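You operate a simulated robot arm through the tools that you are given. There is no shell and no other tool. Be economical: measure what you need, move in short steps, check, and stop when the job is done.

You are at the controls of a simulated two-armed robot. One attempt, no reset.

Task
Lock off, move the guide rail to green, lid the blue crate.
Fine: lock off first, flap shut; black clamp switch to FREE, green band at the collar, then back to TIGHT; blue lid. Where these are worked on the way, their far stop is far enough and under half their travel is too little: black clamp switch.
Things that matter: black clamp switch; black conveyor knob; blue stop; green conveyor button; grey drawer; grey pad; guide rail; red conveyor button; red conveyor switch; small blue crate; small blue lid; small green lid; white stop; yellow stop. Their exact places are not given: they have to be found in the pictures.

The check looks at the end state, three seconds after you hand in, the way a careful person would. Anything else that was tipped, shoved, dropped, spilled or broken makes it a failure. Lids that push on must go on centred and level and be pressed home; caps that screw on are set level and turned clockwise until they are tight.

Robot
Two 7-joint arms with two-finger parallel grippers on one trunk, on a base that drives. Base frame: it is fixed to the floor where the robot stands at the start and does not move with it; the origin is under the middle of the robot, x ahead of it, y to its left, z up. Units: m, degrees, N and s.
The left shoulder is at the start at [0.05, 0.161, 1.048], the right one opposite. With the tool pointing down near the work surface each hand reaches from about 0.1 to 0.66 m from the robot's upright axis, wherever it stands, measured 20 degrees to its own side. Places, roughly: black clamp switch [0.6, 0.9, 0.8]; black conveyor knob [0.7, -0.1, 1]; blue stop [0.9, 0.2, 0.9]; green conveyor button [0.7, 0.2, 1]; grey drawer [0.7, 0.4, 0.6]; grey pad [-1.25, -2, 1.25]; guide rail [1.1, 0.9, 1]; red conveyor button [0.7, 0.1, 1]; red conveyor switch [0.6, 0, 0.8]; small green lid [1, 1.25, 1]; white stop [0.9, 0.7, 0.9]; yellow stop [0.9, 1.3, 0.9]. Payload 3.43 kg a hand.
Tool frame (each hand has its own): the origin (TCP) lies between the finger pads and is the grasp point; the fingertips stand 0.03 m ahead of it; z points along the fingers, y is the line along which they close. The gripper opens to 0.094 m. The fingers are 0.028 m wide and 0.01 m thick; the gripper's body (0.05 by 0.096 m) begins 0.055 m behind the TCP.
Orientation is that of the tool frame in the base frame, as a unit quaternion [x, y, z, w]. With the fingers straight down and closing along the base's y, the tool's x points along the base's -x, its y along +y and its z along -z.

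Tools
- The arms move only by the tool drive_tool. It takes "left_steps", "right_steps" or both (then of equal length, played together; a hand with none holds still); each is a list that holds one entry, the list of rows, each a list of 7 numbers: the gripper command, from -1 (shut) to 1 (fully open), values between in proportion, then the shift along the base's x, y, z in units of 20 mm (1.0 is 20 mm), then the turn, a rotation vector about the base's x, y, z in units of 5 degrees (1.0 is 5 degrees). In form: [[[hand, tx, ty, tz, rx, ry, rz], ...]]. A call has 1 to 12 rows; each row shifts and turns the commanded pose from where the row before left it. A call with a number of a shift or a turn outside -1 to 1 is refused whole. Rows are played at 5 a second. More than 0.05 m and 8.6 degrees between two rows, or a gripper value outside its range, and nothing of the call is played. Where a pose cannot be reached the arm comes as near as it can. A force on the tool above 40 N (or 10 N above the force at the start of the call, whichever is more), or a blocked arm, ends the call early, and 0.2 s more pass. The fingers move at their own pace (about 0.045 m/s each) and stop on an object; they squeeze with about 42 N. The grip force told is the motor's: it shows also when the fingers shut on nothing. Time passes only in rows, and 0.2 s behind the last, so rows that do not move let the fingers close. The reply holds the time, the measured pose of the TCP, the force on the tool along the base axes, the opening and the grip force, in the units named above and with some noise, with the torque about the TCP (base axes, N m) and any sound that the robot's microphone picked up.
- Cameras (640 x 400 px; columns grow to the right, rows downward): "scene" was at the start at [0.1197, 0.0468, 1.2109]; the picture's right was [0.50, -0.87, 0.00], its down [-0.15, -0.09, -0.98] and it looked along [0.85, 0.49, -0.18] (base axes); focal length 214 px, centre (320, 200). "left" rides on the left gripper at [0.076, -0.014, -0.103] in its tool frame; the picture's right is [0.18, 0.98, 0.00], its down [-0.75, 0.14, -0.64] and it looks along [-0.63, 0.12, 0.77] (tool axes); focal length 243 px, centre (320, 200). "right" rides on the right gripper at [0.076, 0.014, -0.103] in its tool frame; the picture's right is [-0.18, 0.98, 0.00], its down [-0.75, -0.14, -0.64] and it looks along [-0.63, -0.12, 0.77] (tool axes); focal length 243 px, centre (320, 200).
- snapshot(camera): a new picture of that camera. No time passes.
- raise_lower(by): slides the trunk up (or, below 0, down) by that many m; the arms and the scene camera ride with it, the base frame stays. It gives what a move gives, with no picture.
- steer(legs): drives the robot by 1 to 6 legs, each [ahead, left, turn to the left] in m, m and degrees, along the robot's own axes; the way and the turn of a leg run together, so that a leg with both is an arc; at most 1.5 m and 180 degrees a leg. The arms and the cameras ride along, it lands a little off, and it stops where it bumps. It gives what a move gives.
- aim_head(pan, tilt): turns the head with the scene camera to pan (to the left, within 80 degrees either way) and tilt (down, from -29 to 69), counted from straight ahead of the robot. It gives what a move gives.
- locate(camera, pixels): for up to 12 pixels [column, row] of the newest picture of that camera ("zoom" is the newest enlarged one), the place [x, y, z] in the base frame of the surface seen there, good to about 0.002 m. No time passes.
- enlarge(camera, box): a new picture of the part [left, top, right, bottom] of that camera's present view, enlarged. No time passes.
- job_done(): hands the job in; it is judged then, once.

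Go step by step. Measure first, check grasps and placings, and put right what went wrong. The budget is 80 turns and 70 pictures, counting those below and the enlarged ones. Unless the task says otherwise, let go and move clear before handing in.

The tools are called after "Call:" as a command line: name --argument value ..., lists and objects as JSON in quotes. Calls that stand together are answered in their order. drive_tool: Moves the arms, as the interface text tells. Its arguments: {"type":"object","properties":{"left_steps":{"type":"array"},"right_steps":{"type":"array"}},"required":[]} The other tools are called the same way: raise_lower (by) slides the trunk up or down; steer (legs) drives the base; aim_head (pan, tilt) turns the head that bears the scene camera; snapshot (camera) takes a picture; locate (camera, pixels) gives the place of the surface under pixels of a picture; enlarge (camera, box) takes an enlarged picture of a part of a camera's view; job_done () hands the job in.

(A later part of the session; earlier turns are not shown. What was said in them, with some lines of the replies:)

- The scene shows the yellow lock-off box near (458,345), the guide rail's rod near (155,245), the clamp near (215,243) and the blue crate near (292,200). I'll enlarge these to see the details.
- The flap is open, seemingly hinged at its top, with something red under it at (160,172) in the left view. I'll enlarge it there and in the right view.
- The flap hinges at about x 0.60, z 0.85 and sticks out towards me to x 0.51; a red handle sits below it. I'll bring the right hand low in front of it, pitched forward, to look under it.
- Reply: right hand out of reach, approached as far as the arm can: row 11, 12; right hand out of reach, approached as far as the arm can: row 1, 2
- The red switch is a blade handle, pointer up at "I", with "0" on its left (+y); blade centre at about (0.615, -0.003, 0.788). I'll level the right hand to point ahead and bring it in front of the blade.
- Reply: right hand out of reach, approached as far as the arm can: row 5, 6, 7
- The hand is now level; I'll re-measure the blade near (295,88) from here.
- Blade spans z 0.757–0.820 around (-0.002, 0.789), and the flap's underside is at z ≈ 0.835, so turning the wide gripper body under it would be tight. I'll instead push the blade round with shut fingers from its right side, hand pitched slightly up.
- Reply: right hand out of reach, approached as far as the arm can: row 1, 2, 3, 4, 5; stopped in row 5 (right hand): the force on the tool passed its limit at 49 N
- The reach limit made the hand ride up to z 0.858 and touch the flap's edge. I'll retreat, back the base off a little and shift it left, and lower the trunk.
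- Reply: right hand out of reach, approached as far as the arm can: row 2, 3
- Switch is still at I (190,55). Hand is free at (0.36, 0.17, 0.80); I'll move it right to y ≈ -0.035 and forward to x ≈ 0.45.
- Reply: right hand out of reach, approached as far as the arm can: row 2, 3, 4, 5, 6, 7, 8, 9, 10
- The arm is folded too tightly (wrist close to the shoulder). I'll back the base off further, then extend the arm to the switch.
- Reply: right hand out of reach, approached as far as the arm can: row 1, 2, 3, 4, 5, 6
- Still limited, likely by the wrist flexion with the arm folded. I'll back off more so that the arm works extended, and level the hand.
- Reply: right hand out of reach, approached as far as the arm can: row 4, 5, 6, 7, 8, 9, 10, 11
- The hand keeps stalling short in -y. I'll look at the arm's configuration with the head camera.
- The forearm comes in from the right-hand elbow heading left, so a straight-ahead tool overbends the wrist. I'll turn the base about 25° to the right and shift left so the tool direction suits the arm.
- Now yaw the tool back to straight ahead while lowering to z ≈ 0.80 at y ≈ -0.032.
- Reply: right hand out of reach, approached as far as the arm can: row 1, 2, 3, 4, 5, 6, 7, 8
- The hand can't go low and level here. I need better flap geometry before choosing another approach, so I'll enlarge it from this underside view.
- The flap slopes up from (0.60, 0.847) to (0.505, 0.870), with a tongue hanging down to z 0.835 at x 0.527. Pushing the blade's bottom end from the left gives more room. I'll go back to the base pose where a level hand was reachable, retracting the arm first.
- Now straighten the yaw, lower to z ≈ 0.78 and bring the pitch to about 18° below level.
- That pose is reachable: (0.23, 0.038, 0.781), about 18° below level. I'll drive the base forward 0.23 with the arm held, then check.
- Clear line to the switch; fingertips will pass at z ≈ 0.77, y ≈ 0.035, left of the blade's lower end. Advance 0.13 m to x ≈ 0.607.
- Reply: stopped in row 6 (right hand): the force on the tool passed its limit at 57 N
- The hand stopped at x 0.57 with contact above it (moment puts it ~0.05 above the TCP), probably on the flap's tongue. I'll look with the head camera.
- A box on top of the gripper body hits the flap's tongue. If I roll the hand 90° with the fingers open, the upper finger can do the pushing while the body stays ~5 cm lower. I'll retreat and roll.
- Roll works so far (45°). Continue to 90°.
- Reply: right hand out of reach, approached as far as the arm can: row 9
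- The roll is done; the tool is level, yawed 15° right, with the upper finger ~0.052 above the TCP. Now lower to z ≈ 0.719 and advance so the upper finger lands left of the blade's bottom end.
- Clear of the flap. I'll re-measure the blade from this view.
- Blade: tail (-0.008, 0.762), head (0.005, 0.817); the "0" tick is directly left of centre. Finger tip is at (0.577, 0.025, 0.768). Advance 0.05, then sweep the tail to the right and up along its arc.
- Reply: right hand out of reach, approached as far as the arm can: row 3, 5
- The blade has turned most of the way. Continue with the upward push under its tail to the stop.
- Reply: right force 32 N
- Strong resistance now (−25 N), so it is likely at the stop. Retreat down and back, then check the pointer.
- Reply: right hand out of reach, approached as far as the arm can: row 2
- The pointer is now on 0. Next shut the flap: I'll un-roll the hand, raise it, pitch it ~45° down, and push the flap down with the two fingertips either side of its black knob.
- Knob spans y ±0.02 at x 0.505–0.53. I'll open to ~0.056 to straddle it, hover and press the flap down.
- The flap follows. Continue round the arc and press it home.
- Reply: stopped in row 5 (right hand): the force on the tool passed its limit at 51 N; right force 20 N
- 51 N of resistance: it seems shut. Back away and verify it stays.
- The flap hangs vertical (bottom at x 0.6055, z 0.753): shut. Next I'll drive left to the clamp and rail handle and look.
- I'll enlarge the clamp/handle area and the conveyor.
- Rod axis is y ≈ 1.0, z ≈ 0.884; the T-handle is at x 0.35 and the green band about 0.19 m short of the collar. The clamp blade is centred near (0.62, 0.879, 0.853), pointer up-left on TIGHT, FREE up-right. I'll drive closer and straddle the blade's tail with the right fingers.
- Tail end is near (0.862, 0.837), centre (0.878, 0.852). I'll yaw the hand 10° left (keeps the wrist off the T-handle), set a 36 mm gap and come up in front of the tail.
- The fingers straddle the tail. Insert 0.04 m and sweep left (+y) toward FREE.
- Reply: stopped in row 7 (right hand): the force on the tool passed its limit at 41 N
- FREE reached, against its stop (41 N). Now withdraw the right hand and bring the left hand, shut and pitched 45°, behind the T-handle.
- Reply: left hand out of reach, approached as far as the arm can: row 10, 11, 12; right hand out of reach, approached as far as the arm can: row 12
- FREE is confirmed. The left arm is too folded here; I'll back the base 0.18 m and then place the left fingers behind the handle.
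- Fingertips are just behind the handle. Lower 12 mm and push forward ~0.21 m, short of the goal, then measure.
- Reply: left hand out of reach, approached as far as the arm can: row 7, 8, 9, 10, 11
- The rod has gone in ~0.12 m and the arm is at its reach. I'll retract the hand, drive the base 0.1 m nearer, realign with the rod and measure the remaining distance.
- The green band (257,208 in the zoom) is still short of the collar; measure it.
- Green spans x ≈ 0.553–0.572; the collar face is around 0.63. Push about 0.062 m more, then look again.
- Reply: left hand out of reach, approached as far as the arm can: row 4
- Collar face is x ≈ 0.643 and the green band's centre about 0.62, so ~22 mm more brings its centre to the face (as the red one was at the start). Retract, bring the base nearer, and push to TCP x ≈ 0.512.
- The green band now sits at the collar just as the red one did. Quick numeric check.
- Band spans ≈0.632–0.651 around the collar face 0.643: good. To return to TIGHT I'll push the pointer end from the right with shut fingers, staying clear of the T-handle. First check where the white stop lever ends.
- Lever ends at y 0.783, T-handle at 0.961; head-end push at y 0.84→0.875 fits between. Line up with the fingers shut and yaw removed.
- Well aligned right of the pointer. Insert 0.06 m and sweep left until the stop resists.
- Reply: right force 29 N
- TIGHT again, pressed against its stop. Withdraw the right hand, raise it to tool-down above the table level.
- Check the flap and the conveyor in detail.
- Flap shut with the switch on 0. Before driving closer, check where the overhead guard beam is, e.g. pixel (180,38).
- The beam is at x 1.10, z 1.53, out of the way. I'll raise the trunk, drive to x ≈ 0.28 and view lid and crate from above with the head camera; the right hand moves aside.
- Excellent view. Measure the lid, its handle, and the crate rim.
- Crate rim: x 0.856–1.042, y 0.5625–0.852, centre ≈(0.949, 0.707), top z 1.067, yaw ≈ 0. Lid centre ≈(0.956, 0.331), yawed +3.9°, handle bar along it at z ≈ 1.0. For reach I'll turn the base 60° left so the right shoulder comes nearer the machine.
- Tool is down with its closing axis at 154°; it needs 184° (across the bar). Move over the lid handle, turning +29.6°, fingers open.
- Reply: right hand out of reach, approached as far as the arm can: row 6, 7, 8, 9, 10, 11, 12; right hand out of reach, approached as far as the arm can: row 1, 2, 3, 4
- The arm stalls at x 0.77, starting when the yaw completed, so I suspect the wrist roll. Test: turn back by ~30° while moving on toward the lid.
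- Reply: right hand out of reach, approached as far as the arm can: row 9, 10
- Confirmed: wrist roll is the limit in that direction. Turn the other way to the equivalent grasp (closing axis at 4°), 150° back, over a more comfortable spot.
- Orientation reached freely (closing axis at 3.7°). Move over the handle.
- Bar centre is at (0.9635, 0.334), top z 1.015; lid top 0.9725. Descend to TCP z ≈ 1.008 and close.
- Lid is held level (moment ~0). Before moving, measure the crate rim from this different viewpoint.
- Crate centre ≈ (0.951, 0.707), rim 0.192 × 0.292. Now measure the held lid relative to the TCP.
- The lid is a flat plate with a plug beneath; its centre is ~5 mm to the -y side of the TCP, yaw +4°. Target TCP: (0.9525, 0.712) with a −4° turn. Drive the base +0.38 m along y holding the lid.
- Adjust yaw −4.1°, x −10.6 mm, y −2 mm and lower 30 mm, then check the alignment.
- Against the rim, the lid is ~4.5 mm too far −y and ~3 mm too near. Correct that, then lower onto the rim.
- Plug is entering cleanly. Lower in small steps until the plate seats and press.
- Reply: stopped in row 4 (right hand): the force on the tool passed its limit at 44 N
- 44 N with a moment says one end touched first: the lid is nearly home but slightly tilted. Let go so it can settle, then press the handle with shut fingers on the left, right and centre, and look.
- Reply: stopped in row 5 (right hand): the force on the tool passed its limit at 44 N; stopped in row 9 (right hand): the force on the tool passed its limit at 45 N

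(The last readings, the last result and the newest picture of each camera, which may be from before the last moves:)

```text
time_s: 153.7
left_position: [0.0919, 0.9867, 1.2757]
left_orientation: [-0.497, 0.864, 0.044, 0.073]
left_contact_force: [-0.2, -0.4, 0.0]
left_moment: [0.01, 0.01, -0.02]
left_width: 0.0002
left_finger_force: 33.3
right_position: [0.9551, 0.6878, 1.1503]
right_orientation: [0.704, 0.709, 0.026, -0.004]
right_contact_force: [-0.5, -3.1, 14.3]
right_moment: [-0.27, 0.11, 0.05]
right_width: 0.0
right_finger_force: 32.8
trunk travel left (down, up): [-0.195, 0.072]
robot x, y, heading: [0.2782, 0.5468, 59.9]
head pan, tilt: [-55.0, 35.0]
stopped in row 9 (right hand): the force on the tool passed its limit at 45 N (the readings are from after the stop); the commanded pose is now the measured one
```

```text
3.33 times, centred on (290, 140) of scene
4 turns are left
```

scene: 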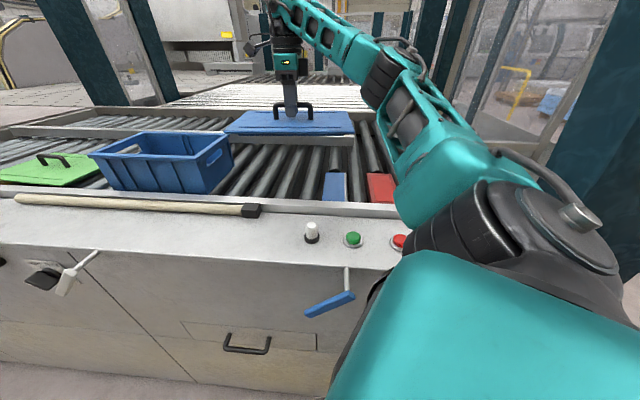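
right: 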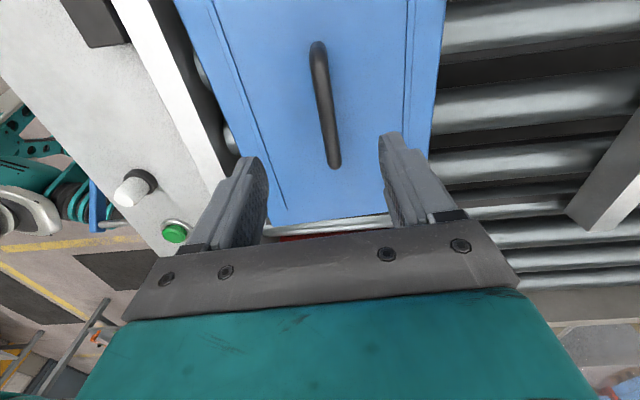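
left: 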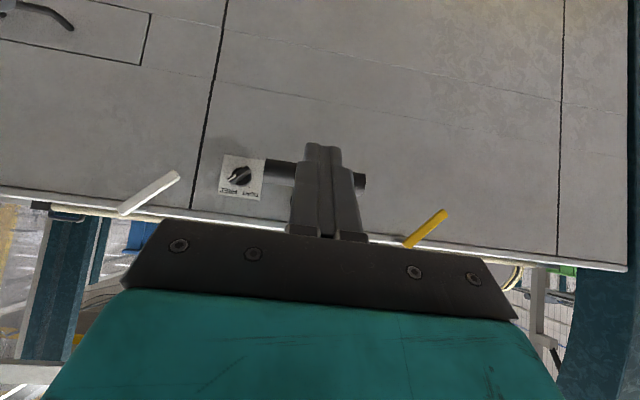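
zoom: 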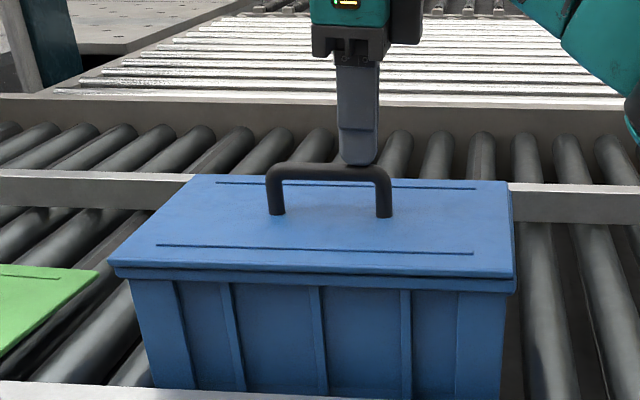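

Both ends press to the same height (1.150) at 45 N, so it looks level and seated. Measure the lid's top and edges, and lift the hand clear.

Call:
locate --camera "zoom" --pixels '[[115, 262], [508, 270], [505, 190], [200, 182], [310, 265], [310, 272], [310, 279], [120, 274], [510, 286], [120, 268], [510, 278], [310, 285]]'

Call:
drive_tool --right_steps '[[[-1, 0, 0, 1, 0, 0, 0], [-1, 0, 0, 1, 0, 0, 0], [-1, 0, 0, 1, 0, 0, 0], [-1, -0.5, 0, 1, 0, 0, 0], [-1, -1, 0, 0.5, 0, 0, 0], [-1, -1, 0, 0, 0, 0, 0], [-1, -1, 0, 0, 0, 0, 0], [-1, -1, 0, 0, 0, 0, 0]]]'

Call:
enlarge --camera "scene" --box '[220, 120, 360, 200]'

```text
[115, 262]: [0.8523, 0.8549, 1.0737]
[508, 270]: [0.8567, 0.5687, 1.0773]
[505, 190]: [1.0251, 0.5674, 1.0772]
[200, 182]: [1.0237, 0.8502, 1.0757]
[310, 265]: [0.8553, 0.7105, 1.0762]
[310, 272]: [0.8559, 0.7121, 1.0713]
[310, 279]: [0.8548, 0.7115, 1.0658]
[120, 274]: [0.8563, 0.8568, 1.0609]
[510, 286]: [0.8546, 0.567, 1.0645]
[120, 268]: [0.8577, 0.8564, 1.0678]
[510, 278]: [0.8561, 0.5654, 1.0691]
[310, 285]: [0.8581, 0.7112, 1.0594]
```

```text
time_s: 155.5
left_position: [0.0931, 0.9859, 1.2773]
left_orientation: [-0.497, 0.864, 0.044, 0.073]
left_contact_force: [0.8, -0.5, 0.3]
left_moment: [-0.04, 0.02, 0.01]
left_width: 0.0002
left_finger_force: 32.7
right_position: [0.8668, 0.687, 1.2377]
right_orientation: [0.705, 0.709, 0.024, -0.003]
right_contact_force: [0.4, -0.2, 0.0]
right_moment: [-0.01, -0.02, 0.01]
right_width: 0.0
right_finger_force: 32.7
trunk travel left (down, up): [-0.195, 0.072]
robot x, y, heading: [0.279, 0.5519, 59.7]
head pan, tilt: [-55.0, 35.0]
```

```text
4.57 times, centred on (290, 160) of scene
3 turns are left
```

zoom: 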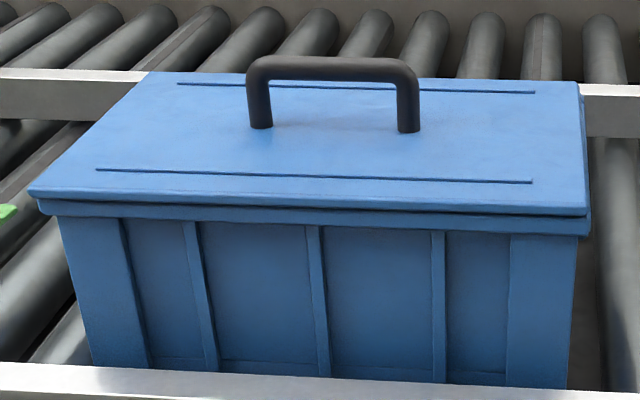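

Left end top ≈1.075, right ≈1.077; the seam looks a hair wider on the right. Press the plate directly near its right end once more, lift clear and look.

Call:
drive_tool --right_steps '[[[-1, 0.88, -0.87, -1, 0, 0, 0], [-1, 0.88, -0.87, -1, 0, 0, 0], [-1, 0.88, -0.87, -1, 0, 0, 0], [-1, 0.88, -0.87, -1, 0, 0, 0], [-1, 0.88, -0.87, -1, 0, 0, 0], [-1, 0, 0, -0.5, 0, 0, 0], [-1, 0, 0, -0.4, 0, 0, 0], [-1, 0, 0, -0.3, 0, 0, 0], [-1, 0, 0, -0.25, 0, 0, 0], [-1, 0, 0, -0.2, 0, 0, 0], [-1, 0, 0, -0.2, 0, 0, 0], [-1, 0, 0, -0.2, 0, 0, 0]]]'

Call:
drive_tool --right_steps '[[[-1, 0, 0, 1, 0, 0, 0], [-1, 0, 0, 1, 0, 0, 0], [-1, 0, 0, 1, 0, 0, 0], [-1, -0.5, 0, 1, 0, 0, 0], [-1, -1, 0, 1, 0, 0, 0], [-1, -1, 0, 0.5, 0, 0, 0], [-1, -1, 0, 0, 0, 0, 0], [-1, -1, 0, 0, 0, 0, 0]]]'

Call:
enlarge --camera "scene" --box '[220, 120, 360, 200]'

Call:
locate --camera "zoom" --pixels '[[40, 186], [570, 205], [570, 90], [150, 78], [300, 190], [100, 150], [560, 150], [200, 110], [500, 120], [120, 190], [500, 200], [335, 120]]'

```text
time_s: 157.9
left_position: [0.0913, 0.9863, 1.2774]
left_orientation: [-0.497, 0.863, 0.043, 0.074]
left_contact_force: [0.3, 0.2, 0.2]
left_moment: [-0.03, -0.01, 0.0]
left_width: 0.0001
left_finger_force: 32.7
right_position: [0.9562, 0.601, 1.1086]
right_orientation: [0.705, 0.708, 0.036, -0.005]
right_contact_force: [-2.5, -2.1, 16.8]
right_moment: [-0.28, 0.14, 0.08]
right_width: 0.0
right_finger_force: 33.4
trunk travel left (down, up): [-0.195, 0.072]
robot x, y, heading: [0.281, 0.5501, 60.0]
head pan, tilt: [-55.0, 35.0]
stopped in row 11 (right hand): the force on the tool passed its limit at 44 N (the readings are from after the stop); the commanded pose is now the measured one
```

```text
time_s: 159.7
left_position: [0.0932, 0.9876, 1.2767]
left_orientation: [-0.497, 0.864, 0.044, 0.074]
left_contact_force: [-0.3, 0.1, 0.6]
left_moment: [-0.02, -0.02, 0.04]
left_width: 0.0
left_finger_force: 32.7
right_position: [0.8696, 0.6089, 1.214]
right_orientation: [0.706, 0.708, 0.032, -0.004]
right_contact_force: [-1.1, -0.1, -0.5]
right_moment: [-0.02, -0.01, 0.0]
right_width: 0.0
right_finger_force: 33.0
right hand out of reach, approached as far as the arm can: row 8
trunk travel left (down, up): [-0.195, 0.072]
robot x, y, heading: [0.282, 0.5557, 59.8]
head pan, tilt: [-55.0, 35.0]
```

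```text
4.57 times, centred on (290, 160) of scene
```

zoom: 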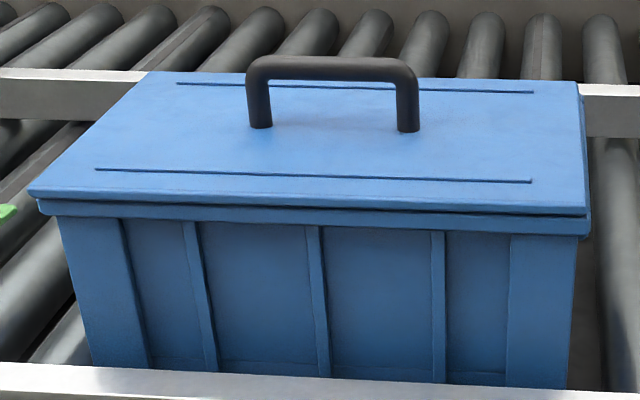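

```text
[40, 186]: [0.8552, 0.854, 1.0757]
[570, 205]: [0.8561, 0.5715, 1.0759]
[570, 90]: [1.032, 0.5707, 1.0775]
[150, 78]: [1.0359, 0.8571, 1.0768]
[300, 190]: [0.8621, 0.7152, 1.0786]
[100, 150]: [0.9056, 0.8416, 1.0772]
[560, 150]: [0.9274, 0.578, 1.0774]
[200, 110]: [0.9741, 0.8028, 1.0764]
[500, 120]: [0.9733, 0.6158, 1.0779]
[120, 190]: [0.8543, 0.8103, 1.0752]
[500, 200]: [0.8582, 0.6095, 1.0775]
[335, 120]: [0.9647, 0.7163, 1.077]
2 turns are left
```

The lid's top reads an even z of 1.076–1.078 all over, 8–9 mm above the rim, so it is level, centred and pressed home. Both hands are empty and clear, so I'm handing in.

Call:
job_done

```text
The job is handed in.
```

I've handed the job in with every step done, and the camera readings agreed:
- **Lock-off:** the red switch is at 0 and the yellow flap is shut.
- **Guide rail:** the green band is at the collar.
- **Clamp:** it went to FREE for the move and is back on TIGHT.
- **Blue lid:** it is on the crate, level, centred and pressed home.
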